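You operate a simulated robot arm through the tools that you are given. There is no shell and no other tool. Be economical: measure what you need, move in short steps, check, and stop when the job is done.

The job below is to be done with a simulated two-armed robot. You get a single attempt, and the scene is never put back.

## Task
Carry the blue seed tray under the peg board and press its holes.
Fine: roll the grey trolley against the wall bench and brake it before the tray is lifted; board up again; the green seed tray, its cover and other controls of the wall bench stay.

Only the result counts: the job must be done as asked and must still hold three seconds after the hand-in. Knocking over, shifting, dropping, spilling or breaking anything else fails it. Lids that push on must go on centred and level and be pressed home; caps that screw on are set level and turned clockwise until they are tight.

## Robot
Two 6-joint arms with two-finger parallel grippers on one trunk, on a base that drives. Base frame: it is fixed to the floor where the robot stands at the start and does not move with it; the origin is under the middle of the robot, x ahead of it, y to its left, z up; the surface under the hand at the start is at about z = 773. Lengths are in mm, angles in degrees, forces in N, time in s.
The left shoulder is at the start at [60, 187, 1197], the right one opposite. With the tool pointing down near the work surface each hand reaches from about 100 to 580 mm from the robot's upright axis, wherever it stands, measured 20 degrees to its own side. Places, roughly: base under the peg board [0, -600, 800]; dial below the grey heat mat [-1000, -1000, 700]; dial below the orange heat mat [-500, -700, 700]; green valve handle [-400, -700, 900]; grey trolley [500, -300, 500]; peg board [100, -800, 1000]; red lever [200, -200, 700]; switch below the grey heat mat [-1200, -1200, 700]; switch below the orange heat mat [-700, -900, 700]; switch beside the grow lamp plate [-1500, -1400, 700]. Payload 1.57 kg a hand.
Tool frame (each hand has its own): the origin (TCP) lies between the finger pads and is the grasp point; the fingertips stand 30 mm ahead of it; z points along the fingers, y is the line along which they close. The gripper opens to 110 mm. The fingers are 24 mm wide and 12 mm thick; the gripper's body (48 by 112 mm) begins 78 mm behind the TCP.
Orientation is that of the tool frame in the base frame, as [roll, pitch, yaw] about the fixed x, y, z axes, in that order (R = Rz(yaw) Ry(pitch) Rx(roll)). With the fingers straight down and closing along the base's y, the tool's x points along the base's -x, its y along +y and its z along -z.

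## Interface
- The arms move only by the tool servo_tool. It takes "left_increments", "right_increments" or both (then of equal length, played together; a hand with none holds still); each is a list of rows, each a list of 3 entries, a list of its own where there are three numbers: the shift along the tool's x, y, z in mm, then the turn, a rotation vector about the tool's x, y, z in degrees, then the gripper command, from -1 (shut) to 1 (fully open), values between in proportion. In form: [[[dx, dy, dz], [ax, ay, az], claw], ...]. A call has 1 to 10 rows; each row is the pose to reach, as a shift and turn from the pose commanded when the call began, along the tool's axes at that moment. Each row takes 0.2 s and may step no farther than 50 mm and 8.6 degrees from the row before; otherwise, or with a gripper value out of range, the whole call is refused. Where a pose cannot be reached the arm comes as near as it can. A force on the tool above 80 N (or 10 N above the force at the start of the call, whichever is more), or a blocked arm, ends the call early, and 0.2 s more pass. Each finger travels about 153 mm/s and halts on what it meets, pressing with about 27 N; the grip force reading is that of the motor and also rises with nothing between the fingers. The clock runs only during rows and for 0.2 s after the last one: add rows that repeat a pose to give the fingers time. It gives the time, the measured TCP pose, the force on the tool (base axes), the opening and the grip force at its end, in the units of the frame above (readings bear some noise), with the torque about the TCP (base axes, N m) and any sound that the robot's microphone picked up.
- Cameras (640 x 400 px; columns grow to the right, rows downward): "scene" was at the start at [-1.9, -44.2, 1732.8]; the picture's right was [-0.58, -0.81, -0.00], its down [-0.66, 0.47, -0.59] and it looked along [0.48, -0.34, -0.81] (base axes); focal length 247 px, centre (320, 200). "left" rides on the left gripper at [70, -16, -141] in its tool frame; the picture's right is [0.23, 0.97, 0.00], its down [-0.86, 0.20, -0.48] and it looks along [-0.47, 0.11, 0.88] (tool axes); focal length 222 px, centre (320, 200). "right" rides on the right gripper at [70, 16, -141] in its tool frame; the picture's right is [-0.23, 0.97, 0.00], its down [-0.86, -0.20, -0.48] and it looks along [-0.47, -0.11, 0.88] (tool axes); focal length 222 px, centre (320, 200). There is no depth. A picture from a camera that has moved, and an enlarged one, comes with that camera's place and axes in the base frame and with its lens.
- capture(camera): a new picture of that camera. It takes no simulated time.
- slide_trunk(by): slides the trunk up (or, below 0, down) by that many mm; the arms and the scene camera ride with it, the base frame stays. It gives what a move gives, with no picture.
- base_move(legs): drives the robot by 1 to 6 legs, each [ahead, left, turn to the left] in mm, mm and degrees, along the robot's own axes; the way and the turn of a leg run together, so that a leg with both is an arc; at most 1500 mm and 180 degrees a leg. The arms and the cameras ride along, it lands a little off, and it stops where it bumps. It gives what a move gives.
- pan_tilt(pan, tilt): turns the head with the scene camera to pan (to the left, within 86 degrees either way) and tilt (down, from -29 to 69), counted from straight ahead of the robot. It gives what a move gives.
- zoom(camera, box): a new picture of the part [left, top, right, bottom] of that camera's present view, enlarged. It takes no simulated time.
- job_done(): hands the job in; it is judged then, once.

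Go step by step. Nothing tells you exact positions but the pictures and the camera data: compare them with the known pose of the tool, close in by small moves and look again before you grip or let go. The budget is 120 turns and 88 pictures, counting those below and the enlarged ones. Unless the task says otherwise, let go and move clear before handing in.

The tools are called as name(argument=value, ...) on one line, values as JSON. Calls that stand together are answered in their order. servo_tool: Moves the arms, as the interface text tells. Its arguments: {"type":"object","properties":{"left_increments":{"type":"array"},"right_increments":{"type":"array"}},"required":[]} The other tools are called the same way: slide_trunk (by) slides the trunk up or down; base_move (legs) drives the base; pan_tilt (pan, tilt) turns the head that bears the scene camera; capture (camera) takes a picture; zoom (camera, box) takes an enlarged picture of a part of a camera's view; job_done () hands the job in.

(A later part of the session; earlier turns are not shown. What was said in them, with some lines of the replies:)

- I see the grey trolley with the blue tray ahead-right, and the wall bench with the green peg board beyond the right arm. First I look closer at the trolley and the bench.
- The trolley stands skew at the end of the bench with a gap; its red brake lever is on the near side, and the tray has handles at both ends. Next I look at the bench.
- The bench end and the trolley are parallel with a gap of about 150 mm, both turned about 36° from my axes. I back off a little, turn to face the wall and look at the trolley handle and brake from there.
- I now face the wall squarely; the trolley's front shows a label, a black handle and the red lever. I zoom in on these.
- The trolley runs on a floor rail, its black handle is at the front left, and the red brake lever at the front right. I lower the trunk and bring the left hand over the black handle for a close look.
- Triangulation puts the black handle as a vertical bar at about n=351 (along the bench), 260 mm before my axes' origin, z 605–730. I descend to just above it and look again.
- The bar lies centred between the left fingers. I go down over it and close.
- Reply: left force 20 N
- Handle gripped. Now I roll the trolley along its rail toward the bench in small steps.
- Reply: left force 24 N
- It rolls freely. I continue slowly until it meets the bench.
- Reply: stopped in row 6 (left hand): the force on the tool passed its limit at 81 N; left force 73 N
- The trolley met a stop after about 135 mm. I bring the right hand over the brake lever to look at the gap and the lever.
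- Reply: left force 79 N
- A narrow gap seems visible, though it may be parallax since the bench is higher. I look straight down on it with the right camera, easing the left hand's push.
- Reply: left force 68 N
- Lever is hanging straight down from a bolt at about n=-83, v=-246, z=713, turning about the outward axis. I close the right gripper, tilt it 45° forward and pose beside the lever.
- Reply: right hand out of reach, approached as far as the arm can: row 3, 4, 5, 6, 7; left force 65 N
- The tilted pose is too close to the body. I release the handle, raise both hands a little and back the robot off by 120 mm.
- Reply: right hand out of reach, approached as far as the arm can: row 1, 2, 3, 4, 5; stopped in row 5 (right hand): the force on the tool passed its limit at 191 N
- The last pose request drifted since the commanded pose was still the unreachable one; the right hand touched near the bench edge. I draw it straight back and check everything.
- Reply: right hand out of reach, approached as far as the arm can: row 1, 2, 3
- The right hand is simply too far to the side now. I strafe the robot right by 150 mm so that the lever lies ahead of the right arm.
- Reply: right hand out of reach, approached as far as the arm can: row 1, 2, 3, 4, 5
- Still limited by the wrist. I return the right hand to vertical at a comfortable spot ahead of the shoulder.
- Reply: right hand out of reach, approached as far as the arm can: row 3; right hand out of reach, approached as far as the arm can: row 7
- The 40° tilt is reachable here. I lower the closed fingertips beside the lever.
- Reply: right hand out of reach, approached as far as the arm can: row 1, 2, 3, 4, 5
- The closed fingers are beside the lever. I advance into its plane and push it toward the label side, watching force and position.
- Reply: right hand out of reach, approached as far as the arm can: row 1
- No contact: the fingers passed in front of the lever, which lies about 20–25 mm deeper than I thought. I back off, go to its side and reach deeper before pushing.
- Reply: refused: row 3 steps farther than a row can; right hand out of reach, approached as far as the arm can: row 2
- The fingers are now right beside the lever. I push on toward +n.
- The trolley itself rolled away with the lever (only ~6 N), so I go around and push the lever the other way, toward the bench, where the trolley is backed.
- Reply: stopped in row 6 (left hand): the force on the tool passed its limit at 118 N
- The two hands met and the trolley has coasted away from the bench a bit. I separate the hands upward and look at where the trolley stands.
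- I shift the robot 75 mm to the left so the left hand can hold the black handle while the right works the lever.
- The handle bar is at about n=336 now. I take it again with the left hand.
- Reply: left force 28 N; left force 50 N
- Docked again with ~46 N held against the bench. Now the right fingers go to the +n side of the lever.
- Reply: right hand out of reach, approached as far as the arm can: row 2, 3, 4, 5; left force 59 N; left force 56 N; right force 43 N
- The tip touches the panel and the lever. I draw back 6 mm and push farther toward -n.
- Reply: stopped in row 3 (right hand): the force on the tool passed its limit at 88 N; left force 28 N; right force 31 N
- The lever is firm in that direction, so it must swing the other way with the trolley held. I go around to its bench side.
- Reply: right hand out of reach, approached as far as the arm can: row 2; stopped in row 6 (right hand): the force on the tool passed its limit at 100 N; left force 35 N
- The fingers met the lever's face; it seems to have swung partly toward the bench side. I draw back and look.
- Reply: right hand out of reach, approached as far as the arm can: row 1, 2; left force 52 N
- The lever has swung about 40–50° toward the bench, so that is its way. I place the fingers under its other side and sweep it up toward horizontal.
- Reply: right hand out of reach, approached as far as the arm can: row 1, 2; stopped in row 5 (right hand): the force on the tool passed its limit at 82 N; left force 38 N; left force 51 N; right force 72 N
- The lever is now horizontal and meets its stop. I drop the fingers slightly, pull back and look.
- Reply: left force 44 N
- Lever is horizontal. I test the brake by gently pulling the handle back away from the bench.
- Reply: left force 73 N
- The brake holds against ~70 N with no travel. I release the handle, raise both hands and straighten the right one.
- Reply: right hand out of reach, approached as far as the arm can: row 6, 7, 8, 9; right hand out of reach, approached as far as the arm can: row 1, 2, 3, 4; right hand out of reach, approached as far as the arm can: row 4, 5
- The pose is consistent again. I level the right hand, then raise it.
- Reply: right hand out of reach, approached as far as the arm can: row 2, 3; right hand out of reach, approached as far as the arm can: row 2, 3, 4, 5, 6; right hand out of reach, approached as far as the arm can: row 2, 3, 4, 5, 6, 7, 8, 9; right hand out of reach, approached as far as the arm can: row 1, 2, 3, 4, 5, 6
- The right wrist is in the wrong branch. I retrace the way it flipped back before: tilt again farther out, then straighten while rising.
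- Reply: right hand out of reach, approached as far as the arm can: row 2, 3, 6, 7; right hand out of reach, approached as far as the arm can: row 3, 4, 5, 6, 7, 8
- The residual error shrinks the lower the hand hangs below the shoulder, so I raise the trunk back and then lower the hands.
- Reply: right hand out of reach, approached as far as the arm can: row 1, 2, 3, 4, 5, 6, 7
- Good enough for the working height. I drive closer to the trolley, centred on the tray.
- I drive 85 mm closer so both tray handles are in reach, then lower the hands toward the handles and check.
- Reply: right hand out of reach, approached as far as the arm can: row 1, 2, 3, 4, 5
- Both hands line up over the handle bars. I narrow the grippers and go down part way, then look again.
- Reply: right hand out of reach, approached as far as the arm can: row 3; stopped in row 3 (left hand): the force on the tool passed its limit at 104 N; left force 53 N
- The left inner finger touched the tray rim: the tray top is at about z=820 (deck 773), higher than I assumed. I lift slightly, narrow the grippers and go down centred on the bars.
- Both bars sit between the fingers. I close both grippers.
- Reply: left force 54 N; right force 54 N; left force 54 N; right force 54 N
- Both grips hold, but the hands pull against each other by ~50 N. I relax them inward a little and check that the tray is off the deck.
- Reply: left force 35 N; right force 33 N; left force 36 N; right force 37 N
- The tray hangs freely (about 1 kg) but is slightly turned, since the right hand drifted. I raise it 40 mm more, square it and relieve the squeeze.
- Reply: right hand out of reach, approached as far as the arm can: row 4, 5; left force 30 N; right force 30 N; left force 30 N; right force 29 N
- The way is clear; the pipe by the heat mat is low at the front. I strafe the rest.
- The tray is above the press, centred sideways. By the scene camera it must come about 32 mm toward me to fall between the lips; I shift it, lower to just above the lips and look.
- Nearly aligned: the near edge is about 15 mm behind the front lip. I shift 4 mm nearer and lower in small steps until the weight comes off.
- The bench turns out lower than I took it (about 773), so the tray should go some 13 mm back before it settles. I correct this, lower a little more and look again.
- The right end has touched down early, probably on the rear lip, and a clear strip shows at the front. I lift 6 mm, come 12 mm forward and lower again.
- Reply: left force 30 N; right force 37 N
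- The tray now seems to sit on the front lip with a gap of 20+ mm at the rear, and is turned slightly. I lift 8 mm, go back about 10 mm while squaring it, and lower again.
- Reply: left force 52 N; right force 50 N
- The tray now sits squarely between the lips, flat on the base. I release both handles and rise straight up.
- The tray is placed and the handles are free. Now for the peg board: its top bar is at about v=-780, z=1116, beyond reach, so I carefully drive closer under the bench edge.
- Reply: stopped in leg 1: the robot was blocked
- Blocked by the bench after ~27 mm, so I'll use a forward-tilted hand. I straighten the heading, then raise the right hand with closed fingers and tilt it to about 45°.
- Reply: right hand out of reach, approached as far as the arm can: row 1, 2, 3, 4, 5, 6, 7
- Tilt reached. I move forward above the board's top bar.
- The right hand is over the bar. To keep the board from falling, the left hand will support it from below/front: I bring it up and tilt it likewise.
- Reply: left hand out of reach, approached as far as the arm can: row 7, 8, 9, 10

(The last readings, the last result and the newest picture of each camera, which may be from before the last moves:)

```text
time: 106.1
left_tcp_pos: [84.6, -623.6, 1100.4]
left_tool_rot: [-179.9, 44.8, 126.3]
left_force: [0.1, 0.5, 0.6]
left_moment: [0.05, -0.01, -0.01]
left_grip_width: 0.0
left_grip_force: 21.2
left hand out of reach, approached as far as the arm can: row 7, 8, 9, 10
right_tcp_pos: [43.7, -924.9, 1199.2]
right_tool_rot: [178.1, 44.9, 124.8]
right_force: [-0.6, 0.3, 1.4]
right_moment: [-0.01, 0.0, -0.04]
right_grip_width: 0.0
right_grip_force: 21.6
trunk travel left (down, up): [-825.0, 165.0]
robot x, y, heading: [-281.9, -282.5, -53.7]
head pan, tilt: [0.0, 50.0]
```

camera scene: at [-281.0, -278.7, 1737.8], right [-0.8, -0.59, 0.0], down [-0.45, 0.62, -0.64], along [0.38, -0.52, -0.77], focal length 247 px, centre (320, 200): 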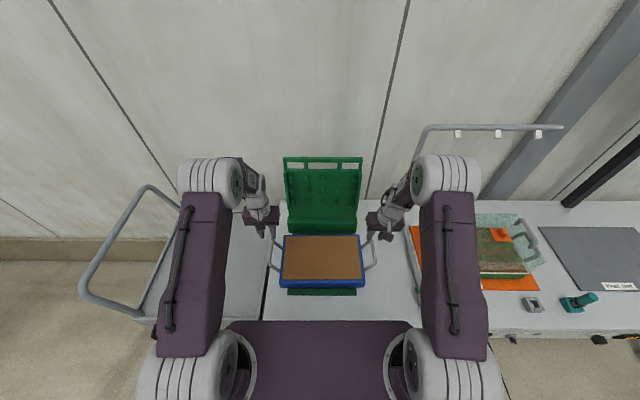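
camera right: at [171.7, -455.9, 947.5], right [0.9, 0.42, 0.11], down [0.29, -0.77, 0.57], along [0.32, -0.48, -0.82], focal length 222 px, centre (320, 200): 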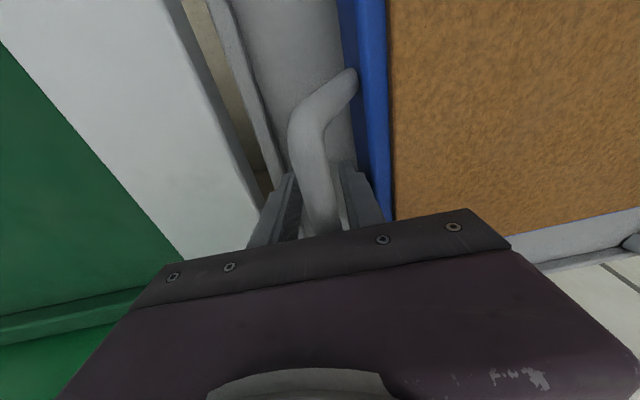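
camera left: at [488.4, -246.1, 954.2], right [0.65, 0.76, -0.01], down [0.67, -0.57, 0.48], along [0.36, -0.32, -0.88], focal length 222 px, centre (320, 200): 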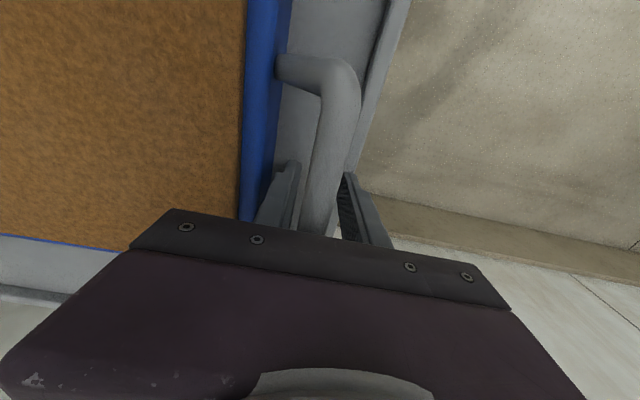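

servo_tool(left_increments=[[[-22, 0, 8], [0, 0, 0], -1], [[-44, 0, 16], [0, 0, 0], -1], [[-44, 0, 16], [0, 0, 0], -1], [[-44, 0, 16], [0, 0, 0], -1]], right_increments=[[[-24, 0, 24], [0, 0, 0], -1], [[-2, 0, 46], [0, 0, 0], -1], [[20, 0, 68], [0, 0, 0], -1], [[20, 0, 68], [0, 0, 0], -1]])

zoom(camera="scene", box=[240, 120, 400, 240])

```text
time: 107.1
left_tcp_pos: [110.1, -655.8, 1122.3]
left_tool_rot: [-179.2, 45.1, 126.7]
left_force: [0.8, 1.0, -0.9]
left_moment: [-0.01, -0.01, -0.01]
left_grip_width: 0.0
left_grip_force: 21.0
right_tcp_pos: [66.2, -950.8, 1137.2]
right_tool_rot: [178.2, 44.9, 125.0]
right_force: [0.6, 0.3, -0.2]
right_moment: [-0.04, -0.05, 0.01]
right_grip_width: 0.0
right_grip_force: 21.4
trunk travel left (down, up): [-825.0, 165.0]
robot x, y, heading: [-278.2, -279.1, -53.8]
head pan, tilt: [0.0, 50.0]
```

```text
3.33 times, centred on (320, 180) of scene
camera zoom: at [-271.0, -296.4, 1737.9], right [-0.81, -0.59, 0.0], down [-0.45, 0.62, -0.64], along [0.38, -0.52, -0.77], focal length 823 px, centre (320, 267)
```

zoom: 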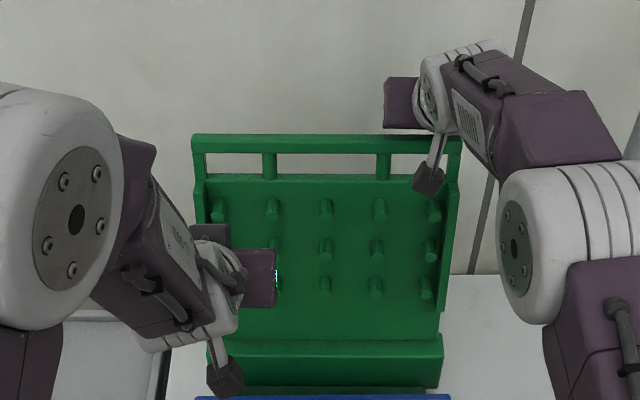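

Right fingers are behind the top bar. I pull the board forward along its arc to the waiting left hand.

servo_tool(right_increments=[[[12, 0, -8], [0, 0, 0], -1], [[20, 0, -22], [0, 0, 0], -1], [[27, 0, -37], [0, 0, 0], -1], [[37, 0, -52], [0, 0, 0], -1], [[47, 0, -67], [0, 0, 0], -1], [[61, 0, -83], [0, 0, 0], -1], [[75, 0, -99], [0, 0, 0], -1], [[91, 0, -113], [0, 0, 0], -1], [[107, 0, -127], [0, 0, 0], -1]])

zoom(camera="scene", box=[240, 120, 400, 260])

```text
time: 109.1
left_tcp_pos: [109.7, -655.0, 1122.4]
left_tool_rot: [-179.2, 45.2, 126.8]
left_force: [-1.0, 1.0, -0.3]
left_moment: [0.01, -0.01, -0.01]
left_grip_width: 0.0
left_grip_force: 21.4
right_tcp_pos: [-35.2, -815.4, 1153.1]
right_tool_rot: [178.0, 45.0, 125.0]
right_force: [0.2, 0.2, 0.4]
right_moment: [0.0, 0.0, 0.0]
right_grip_width: 0.0
right_grip_force: 21.5
trunk travel left (down, up): [-825.0, 165.0]
robot x, y, heading: [-281.9, -283.4, -53.7]
head pan, tilt: [0.0, 50.0]
```

```text
2.86 times, centred on (320, 190) of scene
camera zoom: at [-272.5, -294.6, 1737.8], right [-0.81, -0.59, 0.0], down [-0.45, 0.62, -0.64], along [0.38, -0.52, -0.77], focal length 706 px, centre (320, 229)
```

zoom: 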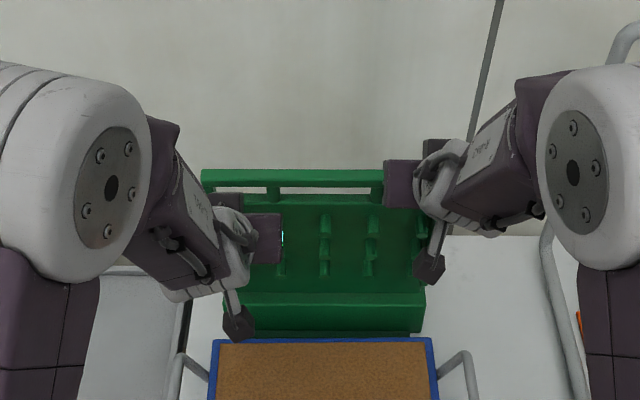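

The board follows and stays between both hands. I move both hands together along the arc.

servo_tool(left_increments=[[[18, 0, -11], [0, 0, 0], -1], [[35, 0, -22], [0, 0, 0], -1], [[54, 0, -32], [0, 0, 0], -1], [[73, 0, -41], [0, 0, 0], -1], [[94, 0, -47], [0, 0, 0], -1], [[114, 0, -53], [0, 0, 0], -1], [[114, 0, -53], [0, 0, 0], -1]], right_increments=[[[18, 0, -11], [0, 0, 0], -1], [[35, 0, -22], [0, 0, 0], -1], [[54, 0, -32], [0, 0, 0], -1], [[73, 0, -41], [0, 0, 0], -1], [[94, 0, -47], [0, 0, 0], -1], [[114, 0, -53], [0, 0, 0], -1], [[114, 0, -53], [0, 0, 0], -1]])

```text
time: 110.7
left_tcp_pos: [40.1, -592.3, 1117.8]
left_tool_rot: [179.9, 44.8, 126.4]
left_force: [-0.6, 0.0, 0.0]
left_moment: [0.01, -0.01, 0.02]
left_grip_width: 0.0
left_grip_force: 21.4
left hand out of reach, approached as far as the arm can: row 3, 4, 5, 6, 7
right_tcp_pos: [-89.4, -721.6, 1125.8]
right_tool_rot: [179.3, 44.5, 125.6]
right_force: [-0.3, 0.6, 0.1]
right_moment: [-0.01, 0.01, -0.04]
right_grip_width: 0.1
right_grip_force: 21.4
right hand out of reach, approached as far as the arm can: row 5, 6, 7
trunk travel left (down, up): [-825.0, 165.0]
robot x, y, heading: [-281.4, -279.3, -53.3]
head pan, tilt: [0.0, 50.0]
```

zoom(camera="scene", box=[230, 110, 410, 290])

```text
2.22 times, centred on (320, 200) of scene
camera zoom: at [-271.9, -296.1, 1737.9], right [-0.81, -0.59, 0.0], down [-0.45, 0.62, -0.64], along [0.38, -0.52, -0.77], focal length 549 px, centre (320, 200)
```

zoom: 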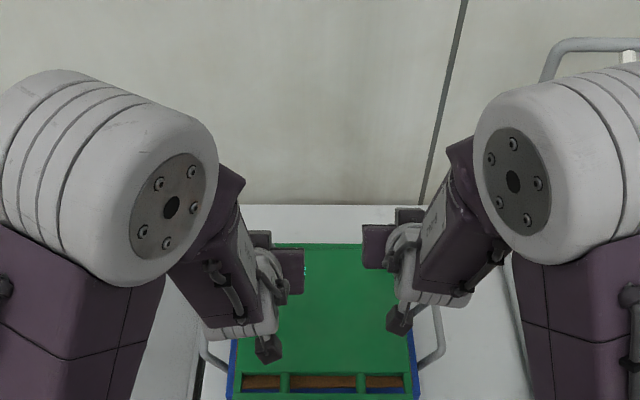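

The board has already gone down onto the tray by itself and lies closed. I straighten both hands above it to press it home.

servo_tool(left_increments=[[[0, 0, 0], [0, 7.5, 0], -1], [[0, 3, 0], [0, 15, 0], -1], [[0, 6, 0], [0, 22.5, 0], -1], [[0, 9, 0], [0, 30, 0], -1], [[0, 9, 0], [0, 37.5, 0], -1], [[0, 9, 0], [0, 45, 0], -1], [[0, 9, 0], [0, 45, 0], -1]], right_increments=[[[0, 0, 0], [0, 7.5, 0], -1], [[0, 0, 0], [0, 15, 0], -1], [[0, 0, 0], [0, 22.5, 0], -1], [[0, 0, 0], [0, 30, 0], -1], [[0, 0, 0], [0, 37, 0], -1], [[0, 0, 0], [0, 37, 0], -1], [[0, 0, 0], [0, 37, 0], -1]])

```text
time: 112.3
left_tcp_pos: [46.5, -585.3, 1116.8]
left_tool_rot: [-179.3, 0.3, 126.2]
left_force: [0.0, -0.1, -0.3]
left_moment: [-0.04, -0.03, -0.01]
left_grip_width: 0.0
left_grip_force: 21.3
left hand out of reach, approached as far as the arm can: row 3, 4
right_tcp_pos: [-88.7, -719.4, 1127.2]
right_tool_rot: [178.7, 8.0, 126.1]
right_force: [0.0, 0.1, 0.1]
right_moment: [-0.02, 0.02, -0.01]
right_grip_width: 0.0
right_grip_force: 21.2
right hand out of reach, approached as far as the arm can: row 2, 3, 4, 5
trunk travel left (down, up): [-825.0, 165.0]
robot x, y, heading: [-277.9, -284.1, -54.1]
head pan, tilt: [0.0, 50.0]
```

Both hands are vertical again. I lower the closed fingertips onto the board near its handle side.

servo_tool(left_increments=[[[15, -5, 20], [0, 0, 0], -1], [[30, -10, 60], [0, 0, 0], -1], [[44, -15, 100], [0, 0, 0], -1], [[44, -15, 140], [0, 0, 0], -1], [[44, -15, 175], [0, 0, 0], -1], [[44, -15, 185], [0, 0, 0], -1]], right_increments=[[[24, 10, 20], [0, 2, 0], -1], [[48, 20, 60], [0, 4, 0], -1], [[71, 30, 100], [0, 6, 0], -1], [[71, 30, 140], [0, 8, 0], -1], [[71, 30, 180], [0, 8, 0], -1], [[71, 30, 195], [0, 8, 0], -1]])

servo_tool(left_increments=[[[0, 0, 5], [0, 0, 0], -1], [[0, 0, 10], [0, 0, 0], -1], [[0, 0, 15], [0, 0, 0], -1], [[0, 0, 20], [0, 0, 0], -1], [[0, 0, 25], [0, 0, 0], -1], [[0, 0, 30], [0, 0, 0], -1], [[0, 0, 35], [0, 0, 0], -1]], right_increments=[[[0, 0, 5], [0, 0, 0], -1], [[0, 0, 10], [0, 0, 0], -1], [[0, 0, 15], [0, 0, 0], -1], [[0, 0, 20], [0, 0, 0], -1], [[0, 0, 25], [0, 0, 0], -1], [[0, 0, 30], [0, 0, 0], -1], [[0, 0, 35], [0, 0, 0], -1]])

```text
time: 113.7
left_tcp_pos: [5.3, -560.3, 934.7]
left_tool_rot: [-179.5, 0.4, 126.2]
left_force: [0.5, -0.4, -0.8]
left_moment: [-0.03, 0.0, 0.01]
left_grip_width: 0.0
left_grip_force: 21.6
right_tcp_pos: [-84.9, -665.9, 924.7]
right_tool_rot: [178.6, 0.5, 126.2]
right_force: [2.1, -2.8, 13.9]
right_moment: [-0.1, 0.1, 0.09]
right_grip_width: 0.0
right_grip_force: 21.1
trunk travel left (down, up): [-825.0, 165.0]
robot x, y, heading: [-280.3, -282.4, -53.6]
head pan, tilt: [0.0, 50.0]
```

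```text
time: 114.2
left_tcp_pos: [3.2, -557.7, 927.7]
left_tool_rot: [-179.5, 0.6, 126.1]
left_force: [0.2, 0.1, 1.3]
left_moment: [0.04, 0.0, -0.03]
left_grip_width: 0.0
left_grip_force: 21.1
right_tcp_pos: [-86.6, -665.1, 925.5]
right_tool_rot: [178.5, 0.8, 126.2]
right_force: [-18.2, 8.9, 61.1]
right_moment: [0.63, 1.11, 0.1]
right_grip_width: 0.0
right_grip_force: 21.6
trunk travel left (down, up): [-825.0, 165.0]
robot x, y, heading: [-281.7, -277.2, -53.5]
head pan, tilt: [0.0, 50.0]
stopped in row 2 (right hand): the force on the tool passed its limit at 88 N (the readings are from after the stop); the commanded pose is now the measured one
```

The right hand meets the board firmly at tip z≈895. I bring the left down too and press with both together.

servo_tool(left_increments=[[[0, 0, 4], [0, 0, 0], -1], [[0, 0, 7], [0, 0, 0], -1], [[0, 0, 9], [0, 0, 0], -1], [[0, 0, 11], [0, 0, 0], -1], [[0, 0, 13], [0, 0, 0], -1], [[0, 0, 15], [0, 0, 0], -1]], right_increments=[[[0, 0, -1], [0, 0, 0], -1], [[0, 0, 0], [0, 0, 0], -1], [[0, 0, 1], [0, 0, 0], -1], [[0, 0, 2], [0, 0, 0], -1], [[0, 0, 3], [0, 0, 0], -1], [[0, 0, 4], [0, 0, 0], -1]])

```text
time: 115.0
left_tcp_pos: [3.6, -556.9, 924.6]
left_tool_rot: [-179.4, 0.8, 126.1]
left_force: [-1.0, 10.5, 45.3]
left_moment: [0.76, 0.23, 0.04]
left_grip_width: 0.0
left_grip_force: 21.8
right_tcp_pos: [-86.7, -664.6, 925.5]
right_tool_rot: [178.4, 1.6, 126.3]
right_force: [-10.7, 1.2, 36.7]
right_moment: [0.27, 0.68, 0.11]
right_grip_width: 0.0
right_grip_force: 20.9
trunk travel left (down, up): [-825.0, 165.0]
robot x, y, heading: [-280.1, -280.7, -53.7]
head pan, tilt: [0.0, 50.0]
stopped in row 4 (left hand): the force on the tool passed its limit at 88 N (the readings are from after the stop); the commanded pose is now the measured one
```

zoom(camera="scene", box=[250, 200, 390, 310])

```text
3.64 times, centred on (320, 255) of scene
camera zoom: at [-281.8, -283.3, 1738.2], right [-0.81, -0.59, 0.0], down [-0.45, 0.61, -0.65], along [0.39, -0.52, -0.76], focal length 898 px, centre (320, 0)
```

zoom: 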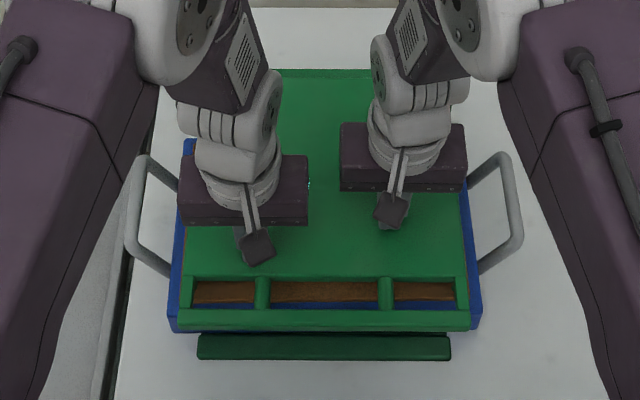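

The board lies flat on the tray and does not yield under ~130 N. I give one more even press with both hands.

servo_tool(left_increments=[[[0, 0, 1], [0, 0, 0], -1], [[0, 0, 2], [0, 0, 0], -1], [[0, 0, 2.5], [0, 0, 0], -1], [[0, 0, 3], [0, 0, 0], -1], [[0, 0, 3.5], [0, 0, 0], -1], [[0, 0, 4], [0, 0, 0], -1], [[0, 0, 4], [0, 0, 0], -1], [[0, 0, 4], [0, 0, 0], -1]], right_increments=[[[0, 0, 1], [0, 0, 0], -1], [[0, 0, 2], [0, 0, 0], -1], [[0, 0, 2.5], [0, 0, 0], -1], [[0, 0, 3], [0, 0, 0], -1], [[0, 0, 3.5], [0, 0, 0], -1], [[0, 0, 4], [0, 0, 0], -1], [[0, 0, 4], [0, 0, 0], -1], [[0, 0, 4], [0, 0, 0], -1]])

```text
time: 116.0
left_tcp_pos: [3.4, -557.7, 925.2]
left_tool_rot: [-179.3, 1.3, 126.1]
left_force: [-0.3, 12.8, 56.6]
left_moment: [0.95, 0.27, -0.02]
left_grip_width: 0.1
left_grip_force: 21.4
right_tcp_pos: [-87.2, -665.6, 924.3]
right_tool_rot: [178.3, 2.2, 126.3]
right_force: [-12.7, 2.0, 49.1]
right_moment: [0.35, 0.88, 0.13]
right_grip_width: 0.1
right_grip_force: 21.4
trunk travel left (down, up): [-825.0, 165.0]
robot x, y, heading: [-280.8, -281.6, -53.5]
head pan, tilt: [0.0, 50.0]
stopped in row 4 (left hand): the force on the tool passed its limit at 82 N (the readings are from after the stop); the commanded pose is now the measured one
```

The board is pressed home. Now to raise it again: I lift both hands clear and back the robot off 145 mm, so that the tilted right hand can get under the front bar.

servo_tool(left_increments=[[[0, 0, -40], [0, 0, 0], -1], [[0, 40, -80], [0, 0, 0], -1], [[0, 80, -120], [0, 0, 0], -1], [[0, 100, -150], [0, 0, 0], -1]], right_increments=[[[0, 0, -40], [0, 0, 0], -1], [[0, 0, -80], [0, 0, 0], -1], [[0, 0, -100], [0, 0, 0], -1], [[0, 0, -100], [0, 0, 0], -1]])

base_move(legs=[[-145, 0, 0]])

servo_tool(right_increments=[[[0, 0, 10], [0, -8, 0], -1], [[0, 0, 20], [0, -16, 0], -1], [[0, 0, 30], [0, -24, 0], -1], [[0, 0, 40], [0, -32, 0], -1], [[0, 0, 50], [0, -40, 0], -1], [[0, 0, 60], [0, -45, 0], -1], [[0, 0, 60], [0, -45, 0], -1]])

```text
refused: row 2 steps farther than a row can; nothing moved
```

```text
time: 116.8
left_tcp_pos: [3.2, -556.7, 925.3]
left_tool_rot: [-179.1, 2.0, 126.1]
left_force: [-3.4, 6.7, 28.2]
left_moment: [0.5, 0.12, 0.0]
left_grip_width: 0.0
left_grip_force: 21.9
right_tcp_pos: [-86.5, -665.0, 925.3]
right_tool_rot: [178.2, 2.7, 126.1]
right_force: [-5.3, 4.8, 23.8]
right_moment: [0.25, 0.43, -0.02]
right_grip_width: 0.1
right_grip_force: 21.0
trunk travel left (down, up): [-825.0, 165.0]
robot x, y, heading: [-287.6, -270.0, -53.5]
head pan, tilt: [0.0, 50.0]
stopped in leg 1: the force on the tool passed its limit at 89 N (the readings are from after the stop); the commanded pose is now the measured one
```

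```text
time: 117.1
left_tcp_pos: [2.7, -553.7, 925.5]
left_tool_rot: [-179.1, 1.8, 126.1]
left_force: [-6.9, 9.2, 21.8]
left_moment: [0.52, 0.27, 0.03]
left_grip_width: 0.2
left_grip_force: 21.8
right_tcp_pos: [-85.6, -663.9, 925.7]
right_tool_rot: [178.3, 5.0, 126.2]
right_force: [-5.9, 12.4, 36.2]
right_moment: [0.59, 0.49, -0.08]
right_grip_width: 0.0
right_grip_force: 21.5
right hand out of reach, approached as far as the arm can: row 1
trunk travel left (down, up): [-825.0, 165.0]
robot x, y, heading: [-286.2, -272.7, -53.7]
head pan, tilt: [0.0, 50.0]
stopped in row 1 (right hand): the force on the tool passed its limit at 96 N (the readings are from after the stop); the commanded pose is now the measured one
```

That batch was careless: the lift was refused and the drive stopped at once on contact force; nothing moved notably. Now I raise the hands properly first.

servo_tool(left_increments=[[[0, 0, -40], [0, 0, 0], -1], [[0, 25, -75], [0, 0, 0], -1], [[0, 50, -110], [0, 0, 0], -1], [[0, 80, -140], [0, 0, 0], -1]], right_increments=[[[0, 0, -40], [0, 0, 0], -1], [[0, 0, -80], [0, 0, 0], -1], [[0, 0, -100], [0, 0, 0], -1], [[0, 0, -100], [0, 0, 0], -1]])

```text
time: 118.1
left_tcp_pos: [72.0, -508.1, 1058.8]
left_tool_rot: [-179.0, 1.7, 126.1]
left_force: [0.1, 0.4, 0.0]
left_moment: [-0.02, 0.0, 0.03]
left_grip_width: 0.1
left_grip_force: 21.1
right_tcp_pos: [-89.6, -665.0, 1021.6]
right_tool_rot: [178.5, 4.6, 126.2]
right_force: [-0.3, 0.5, -0.1]
right_moment: [-0.03, 0.02, 0.01]
right_grip_width: 0.0
right_grip_force: 21.4
trunk travel left (down, up): [-825.0, 165.0]
robot x, y, heading: [-286.5, -275.4, -53.7]
head pan, tilt: [0.0, 50.0]
```

base_move(legs=[[-135, 0, 0]])

servo_tool(right_increments=[[[0, 0, 10], [0, -8, 0], -1], [[0, 0, 20], [0, -16, 0], -1], [[0, 0, 30], [0, -24, 0], -1], [[0, 0, 40], [0, -32, 0], -1], [[0, 0, 50], [0, -40, 0], -1], [[0, 0, 50], [0, -40, 0], -1]])

```text
time: 119.4
left_tcp_pos: [-7.8, -401.2, 1059.7]
left_tool_rot: [-179.0, 1.5, 126.2]
left_force: [0.9, -0.3, -0.2]
left_moment: [0.01, 0.0, 0.0]
left_grip_width: 0.1
left_grip_force: 21.4
right_tcp_pos: [-169.5, -558.3, 1020.9]
right_tool_rot: [178.3, 4.5, 126.2]
right_force: [-0.7, 0.3, 0.7]
right_moment: [0.01, 0.01, 0.01]
right_grip_width: 0.0
right_grip_force: 21.7
trunk travel left (down, up): [-825.0, 165.0]
robot x, y, heading: [-370.0, -163.6, -53.7]
head pan, tilt: [0.0, 50.0]
```

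```text
time: 120.8
left_tcp_pos: [-8.4, -399.9, 1060.0]
left_tool_rot: [-178.9, 1.6, 126.2]
left_force: [-0.2, -0.5, -0.3]
left_moment: [-0.02, -0.02, -0.04]
left_grip_width: 0.0
left_grip_force: 21.7
right_tcp_pos: [-154.4, -563.9, 976.6]
right_tool_rot: [177.9, 44.4, 124.9]
right_force: [0.2, -0.2, 0.1]
right_moment: [0.05, 0.06, 0.02]
right_grip_width: 0.0
right_grip_force: 21.1
right hand out of reach, approached as far as the arm can: row 2, 3, 5, 6
trunk travel left (down, up): [-825.0, 165.0]
robot x, y, heading: [-365.2, -161.2, -53.8]
head pan, tilt: [0.0, 50.0]
```

base_move(legs=[[-30, 0, 0]])

servo_tool(right_increments=[[[20, 0, 20], [0, 0, 0], -1], [[41, 0, 41], [0, 0, 0], -1], [[62, 0, 62], [0, 0, 0], -1], [[81, 0, 83], [0, 0, 0], -1], [[81, 0, 83], [0, 0, 0], -1]])

capture(camera="right")

```text
time: 121.6
left_tcp_pos: [-22.0, -382.4, 1057.6]
left_tool_rot: [-179.0, 1.3, 126.3]
left_force: [0.0, 0.3, -0.3]
left_moment: [0.07, 0.05, 0.0]
left_grip_width: 0.1
left_grip_force: 20.9
right_tcp_pos: [-168.3, -544.2, 974.0]
right_tool_rot: [177.9, 43.8, 124.7]
right_force: [0.9, -0.4, -0.5]
right_moment: [0.05, 0.01, -0.01]
right_grip_width: 0.1
right_grip_force: 21.4
trunk travel left (down, up): [-825.0, 165.0]
robot x, y, heading: [-382.9, -139.2, -53.6]
head pan, tilt: [0.0, 50.0]
```

```text
time: 122.8
left_tcp_pos: [-25.4, -377.7, 1060.1]
left_tool_rot: [-179.0, 1.6, 126.2]
left_force: [0.4, -0.2, -0.3]
left_moment: [-0.03, -0.03, 0.03]
left_grip_width: 0.0
left_grip_force: 21.5
right_tcp_pos: [-154.2, -543.1, 858.7]
right_tool_rot: [178.0, 44.0, 124.7]
right_force: [0.1, -0.2, 0.6]
right_moment: [0.03, 0.02, 0.0]
right_grip_width: 0.0
right_grip_force: 20.8
right hand out of reach, approached as far as the arm can: row 1, 2, 3, 4, 5
trunk travel left (down, up): [-825.0, 165.0]
robot x, y, heading: [-384.2, -137.9, -53.4]
head pan, tilt: [0.0, 50.0]
```

```text
0 pictures are left
camera right: at [-229.4, -415.2, 911.9], right [0.88, 0.44, 0.18], down [-0.01, -0.36, 0.93], along [0.47, -0.82, -0.31], focal length 222 px, centre (320, 200)
```

right: 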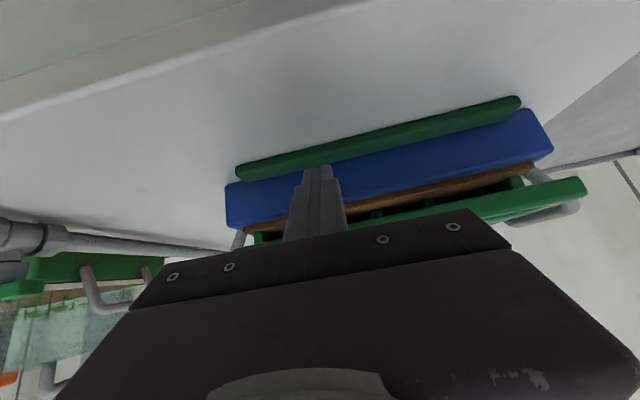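

My pictures are used up; from the last one the bar lies at z≈874–893 and the fingertips are just in front and below it. I go under it and begin to lift, watching the force.

servo_tool(right_increments=[[[-12, 0, 5], [0, 0, 0], -1], [[-25, 0, 4], [0, 0, 0], -1], [[-35, 0, -4], [0, 0, 0], -1], [[-44, 0, -11], [0, 0, 0], -1]])

```text
time: 123.8
left_tcp_pos: [-25.5, -375.3, 1060.5]
left_tool_rot: [-179.0, 1.7, 126.2]
left_force: [0.2, -0.2, -0.6]
left_moment: [0.02, -0.01, -0.02]
left_grip_width: 0.1
left_grip_force: 21.1
right_tcp_pos: [-143.1, -561.5, 899.2]
right_tool_rot: [177.9, 44.2, 124.9]
right_force: [-2.9, 9.8, -1.2]
right_moment: [0.36, 0.38, -0.04]
right_grip_width: 0.3
right_grip_force: 21.3
trunk travel left (down, up): [-825.0, 165.0]
robot x, y, heading: [-386.5, -138.3, -53.8]
head pan, tilt: [0.0, 50.0]
```

The contact force looks like the tip meeting the bar's front rather than its underside. I back off, go lower and deeper beneath it, then lift straight up.

servo_tool(right_increments=[[[22, 0, -16], [0, 0, 0], -1], [[51, 0, 13], [0, 0, 0], -1], [[37, 0, 27], [0, 0, 0], -1], [[23, 0, 40], [0, 0, 0], -1], [[12, 0, 29], [0, 0, 0], -1], [[1, 0, 18], [0, 0, 0], -1], [[1, 0, 18], [0, 0, 0], -1]])

```text
time: 125.4
left_tcp_pos: [-25.2, -377.0, 1060.0]
left_tool_rot: [-179.0, 1.7, 126.2]
left_force: [-1.1, 0.1, -0.4]
left_moment: [-0.06, 0.02, -0.01]
left_grip_width: 0.0
left_grip_force: 21.2
right_tcp_pos: [-134.6, -572.7, 885.5]
right_tool_rot: [177.9, 44.2, 124.8]
right_force: [-0.9, 5.4, -2.6]
right_moment: [-0.09, 0.08, 0.05]
right_grip_width: 0.1
right_grip_force: 21.3
right hand out of reach, approached as far as the arm can: row 2
trunk travel left (down, up): [-825.0, 165.0]
robot x, y, heading: [-385.2, -135.2, -53.5]
head pan, tilt: [0.0, 50.0]
```

Now the bar rests on the finger with a light load (~5 N), board lifted about 8°. I continue along its arc.

servo_tool(right_increments=[[[-19, 0, -14], [0, 0, 0], -1], [[-41, 0, -26], [0, 0, 0], -1], [[-62, 0, -37], [0, 0, 0], -1], [[-85, 0, -45], [0, 0, 0], -1], [[-108, 0, -51], [0, 0, 0], -1], [[-132, 0, -56], [0, 0, 0], -1], [[-156, 0, -58], [0, 0, 0], -1], [[-180, 0, -58], [0, 0, 0], -1], [[-204, 0, -56], [0, 0, 0], -1], [[-228, 0, -52], [0, 0, 0], -1]])

```text
time: 127.6
left_tcp_pos: [-25.9, -377.0, 1060.1]
left_tool_rot: [-179.0, 1.7, 126.2]
left_force: [0.4, 0.3, -0.3]
left_moment: [0.01, 0.01, 0.02]
left_grip_width: 0.0
left_grip_force: 21.9
right_tcp_pos: [-65.6, -677.5, 1083.0]
right_tool_rot: [177.9, 44.4, 124.7]
right_force: [-1.3, 3.0, 0.2]
right_moment: [0.06, 0.09, 0.02]
right_grip_width: 0.0
right_grip_force: 21.0
trunk travel left (down, up): [-825.0, 165.0]
robot x, y, heading: [-385.9, -137.8, -53.8]
head pan, tilt: [0.0, 50.0]
```

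The load is still on the finger; board at about 58°. I continue to ~84°.

servo_tool(right_increments=[[[-23, 0, 7], [0, 0, 0], -1], [[-46, 0, 16], [0, 0, 0], -1], [[-68, 0, 26], [0, 0, 0], -1], [[-89, 0, 38], [0, 0, 0], -1], [[-113, 0, 55], [0, 0, 0], -1]])

```text
time: 128.8
left_tcp_pos: [-27.7, -373.8, 1062.0]
left_tool_rot: [-179.0, 1.8, 126.2]
left_force: [1.0, 0.2, -1.2]
left_moment: [0.05, -0.01, -0.01]
left_grip_width: 0.1
left_grip_force: 20.9
right_tcp_pos: [6.6, -773.3, 1131.9]
right_tool_rot: [177.5, 45.4, 124.5]
right_force: [-2.0, 3.5, 32.9]
right_moment: [-0.41, -0.2, -0.08]
right_grip_width: 0.0
right_grip_force: 21.7
trunk travel left (down, up): [-825.0, 165.0]
robot x, y, heading: [-385.5, -138.1, -53.6]
head pan, tilt: [0.0, 50.0]
```

The finger now bears on the lower edge of the board's window. I withdraw along the finger by 25 mm before pushing the board over its top point.

servo_tool(right_increments=[[[-3, 0, -10], [0, 0, 0], -1], [[-5, 0, -20], [0, 0, 0], -1], [[-5, 0, -25], [0, 0, 0], -1]])

```text
time: 129.6
left_tcp_pos: [-26.8, -376.4, 1060.1]
left_tool_rot: [-179.1, 1.7, 126.1]
left_force: [0.4, 0.6, 0.8]
left_moment: [0.0, -0.05, 0.0]
left_grip_width: 0.1
left_grip_force: 22.1
right_tcp_pos: [-4.1, -762.9, 1144.6]
right_tool_rot: [177.9, 44.3, 124.7]
right_force: [-1.8, 0.2, 1.9]
right_moment: [-0.02, 0.08, -0.11]
right_grip_width: 0.2
right_grip_force: 21.4
trunk travel left (down, up): [-825.0, 165.0]
robot x, y, heading: [-383.5, -135.8, -53.9]
head pan, tilt: [0.0, 50.0]
```

base_move(legs=[[50, 0, 0]])

```text
time: 130.5
left_tcp_pos: [0.5, -413.5, 1062.3]
left_tool_rot: [-179.0, 1.8, 126.1]
left_force: [-1.0, 0.2, -0.2]
left_moment: [-0.05, -0.02, 0.02]
left_grip_width: 0.0
left_grip_force: 21.6
right_tcp_pos: [22.6, -800.4, 1146.9]
right_tool_rot: [177.8, 44.5, 124.6]
right_force: [-0.5, 0.8, 0.3]
right_moment: [-0.01, -0.01, -0.01]
right_grip_width: 0.0
right_grip_force: 21.4
trunk travel left (down, up): [-825.0, 165.0]
robot x, y, heading: [-353.1, -176.7, -53.8]
head pan, tilt: [0.0, 50.0]
```

base_move(legs=[[60, 0, 0]])

```text
time: 131.5
left_tcp_pos: [21.1, -439.2, 1066.4]
left_tool_rot: [-179.0, 2.6, 126.1]
left_force: [-0.6, 0.5, 0.1]
left_moment: [-0.01, -0.02, 0.0]
left_grip_width: 0.1
left_grip_force: 21.7
right_tcp_pos: [37.0, -818.4, 1144.5]
right_tool_rot: [178.3, 42.9, 124.8]
right_force: [-30.9, 41.0, 28.8]
right_moment: [-0.12, 0.35, -0.09]
right_grip_width: 0.0
right_grip_force: 21.6
trunk travel left (down, up): [-825.0, 165.0]
robot x, y, heading: [-326.1, -216.0, -53.7]
head pan, tilt: [0.0, 50.0]
stopped in leg 1: the force on the tool passed its limit at 95 N (the readings are from after the stop); the commanded pose is now the measured one
```

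The push is blocked by force, perhaps the finger wedging in the window. I withdraw the tip a little so that it can push on the bar itself.

servo_tool(right_increments=[[[4, 0, -9], [0, 0, 0], -1], [[9, 0, -19], [0, 0, 0], -1], [[9, 0, -19], [0, 0, 0], -1]])

```text
time: 132.3
left_tcp_pos: [29.3, -451.9, 1060.6]
left_tool_rot: [-179.0, 1.7, 126.0]
left_force: [-0.7, -0.4, 0.4]
left_moment: [-0.01, 0.03, 0.0]
left_grip_width: 0.0
left_grip_force: 21.2
right_tcp_pos: [34.1, -815.0, 1137.1]
right_tool_rot: [178.6, 41.8, 124.8]
right_force: [-3.3, 2.3, 4.8]
right_moment: [-0.22, -0.16, -0.01]
right_grip_width: 0.0
right_grip_force: 21.1
trunk travel left (down, up): [-825.0, 165.0]
robot x, y, heading: [-330.1, -215.6, -53.7]
head pan, tilt: [0.0, 50.0]
```

servo_tool(right_increments=[[[0, 0, -12], [0, 0, 0], -1], [[-4, 0, -24], [0, 0, 0], -1], [[-8, 0, -30], [0, 0, 0], -1], [[-8, 0, -30], [0, 0, 0], -1]])

```text
time: 133.3
left_tcp_pos: [29.7, -453.8, 1059.7]
left_tool_rot: [-178.9, 1.7, 126.0]
left_force: [0.5, 0.1, -0.5]
left_moment: [0.03, -0.02, 0.01]
left_grip_width: 0.1
left_grip_force: 21.4
right_tcp_pos: [28.2, -807.3, 1167.1]
right_tool_rot: [178.4, 42.1, 124.7]
right_force: [-0.3, 0.1, -0.3]
right_moment: [0.04, -0.03, 0.01]
right_grip_width: 0.0
right_grip_force: 21.5
trunk travel left (down, up): [-825.0, 165.0]
robot x, y, heading: [-327.0, -214.4, -53.8]
head pan, tilt: [0.0, 50.0]
```

servo_tool(right_increments=[[[-7, 0, 9], [0, 0, 0], -1], [[-13, 0, 18], [0, 0, 0], -1], [[-20, 0, 27], [0, 0, 0], -1], [[-26, 0, 37], [0, 0, 0], -1], [[-33, 0, 46], [0, 0, 0], -1], [[-33, 0, 46], [0, 0, 0], -1]])

```text
time: 134.4
left_tcp_pos: [17.3, -438.0, 1068.2]
left_tool_rot: [-179.0, 2.7, 126.0]
left_force: [0.3, -0.1, 0.2]
left_moment: [-0.07, 0.02, 0.02]
left_grip_width: 0.0
left_grip_force: 21.0
right_tcp_pos: [38.2, -821.0, 1164.2]
right_tool_rot: [178.5, 41.6, 124.5]
right_force: [-32.6, 41.2, 25.8]
right_moment: [0.01, 0.06, -0.18]
right_grip_width: 0.0
right_grip_force: 21.3
right hand out of reach, approached as far as the arm can: row 5
trunk travel left (down, up): [-825.0, 165.0]
robot x, y, heading: [-330.4, -212.4, -53.6]
head pan, tilt: [0.0, 50.0]
stopped in row 5 (right hand): the force on the tool passed its limit at 82 N (the readings are from after the stop); the commanded pose is now the measured one
```

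The tip meets a firm surface leaning back at v≈-711, z 1130–1150 in both pushes, even after I had withdrawn between them: the board stands at its upright stop. I draw the hand straight back.

servo_tool(right_increments=[[[15, 0, -16], [0, 0, 0], -1], [[40, 0, -44], [0, 0, 0], -1], [[68, 0, -74], [0, 0, 0], -1], [[68, 0, -74], [0, 0, 0], -1]])

```text
time: 135.4
left_tcp_pos: [31.1, -454.9, 1058.3]
left_tool_rot: [-179.1, 1.4, 126.1]
left_force: [-0.8, -1.2, -0.5]
left_moment: [0.01, 0.02, -0.03]
left_grip_width: 0.0
left_grip_force: 21.1
right_tcp_pos: [-5.8, -758.7, 1159.3]
right_tool_rot: [178.5, 40.5, 124.7]
right_force: [-0.7, 0.0, 0.1]
right_moment: [0.05, -0.02, 0.0]
right_grip_width: 0.0
right_grip_force: 21.2
trunk travel left (down, up): [-825.0, 165.0]
robot x, y, heading: [-331.6, -214.2, -53.6]
head pan, tilt: [0.0, 50.0]
```

base_move(legs=[[-250, 0, 0]])

```text
time: 137.2
left_tcp_pos: [-118.0, -251.7, 1060.7]
left_tool_rot: [-179.0, 1.6, 126.1]
left_force: [0.1, -0.5, 0.4]
left_moment: [0.01, 0.05, 0.02]
left_grip_width: 0.1
left_grip_force: 21.0
right_tcp_pos: [-155.2, -554.0, 1160.5]
right_tool_rot: [178.6, 40.5, 124.6]
right_force: [-0.1, 0.1, 0.2]
right_moment: [-0.01, 0.01, -0.01]
right_grip_width: 0.0
right_grip_force: 21.0
trunk travel left (down, up): [-825.0, 165.0]
robot x, y, heading: [-480.6, -11.9, -53.6]
head pan, tilt: [0.0, 50.0]
```

Both hands are empty and well clear of the bench and the trolley, so I hand the job in.

job_done()

```text
The job is handed in.
```

I handed the job in with the trolley docked and braked, the blue tray on the peg-board base, its holes pressed, and the board raised again. I had used all 88 pictures before raising the board, so its final position is judged by touch only.

- **Trolley:** I rolled it against the bench and set the brake before lifting the tray. It held against a pull of about 70 N. It had rolled away once before that, so I docked it a second time.
- **Pressing:** The board fell shut on the tray by itself while I was guiding it down. I then pushed on it with both hands, with up to about 88 N on one hand. It did not move at all, so I took it as fully down, but I could not see the depth of the holes.
- **Board up:** While raising it, I felt a firm surface leaning back at the same place on two separate pushes. I took this as the board standing at its stop.
- **Bumps:** The right hand hit something near the bench edge hard early on (191 N). I saw nothing moved in the pictures afterwards. I did not touch the green tray, its cover or the other bench controls.
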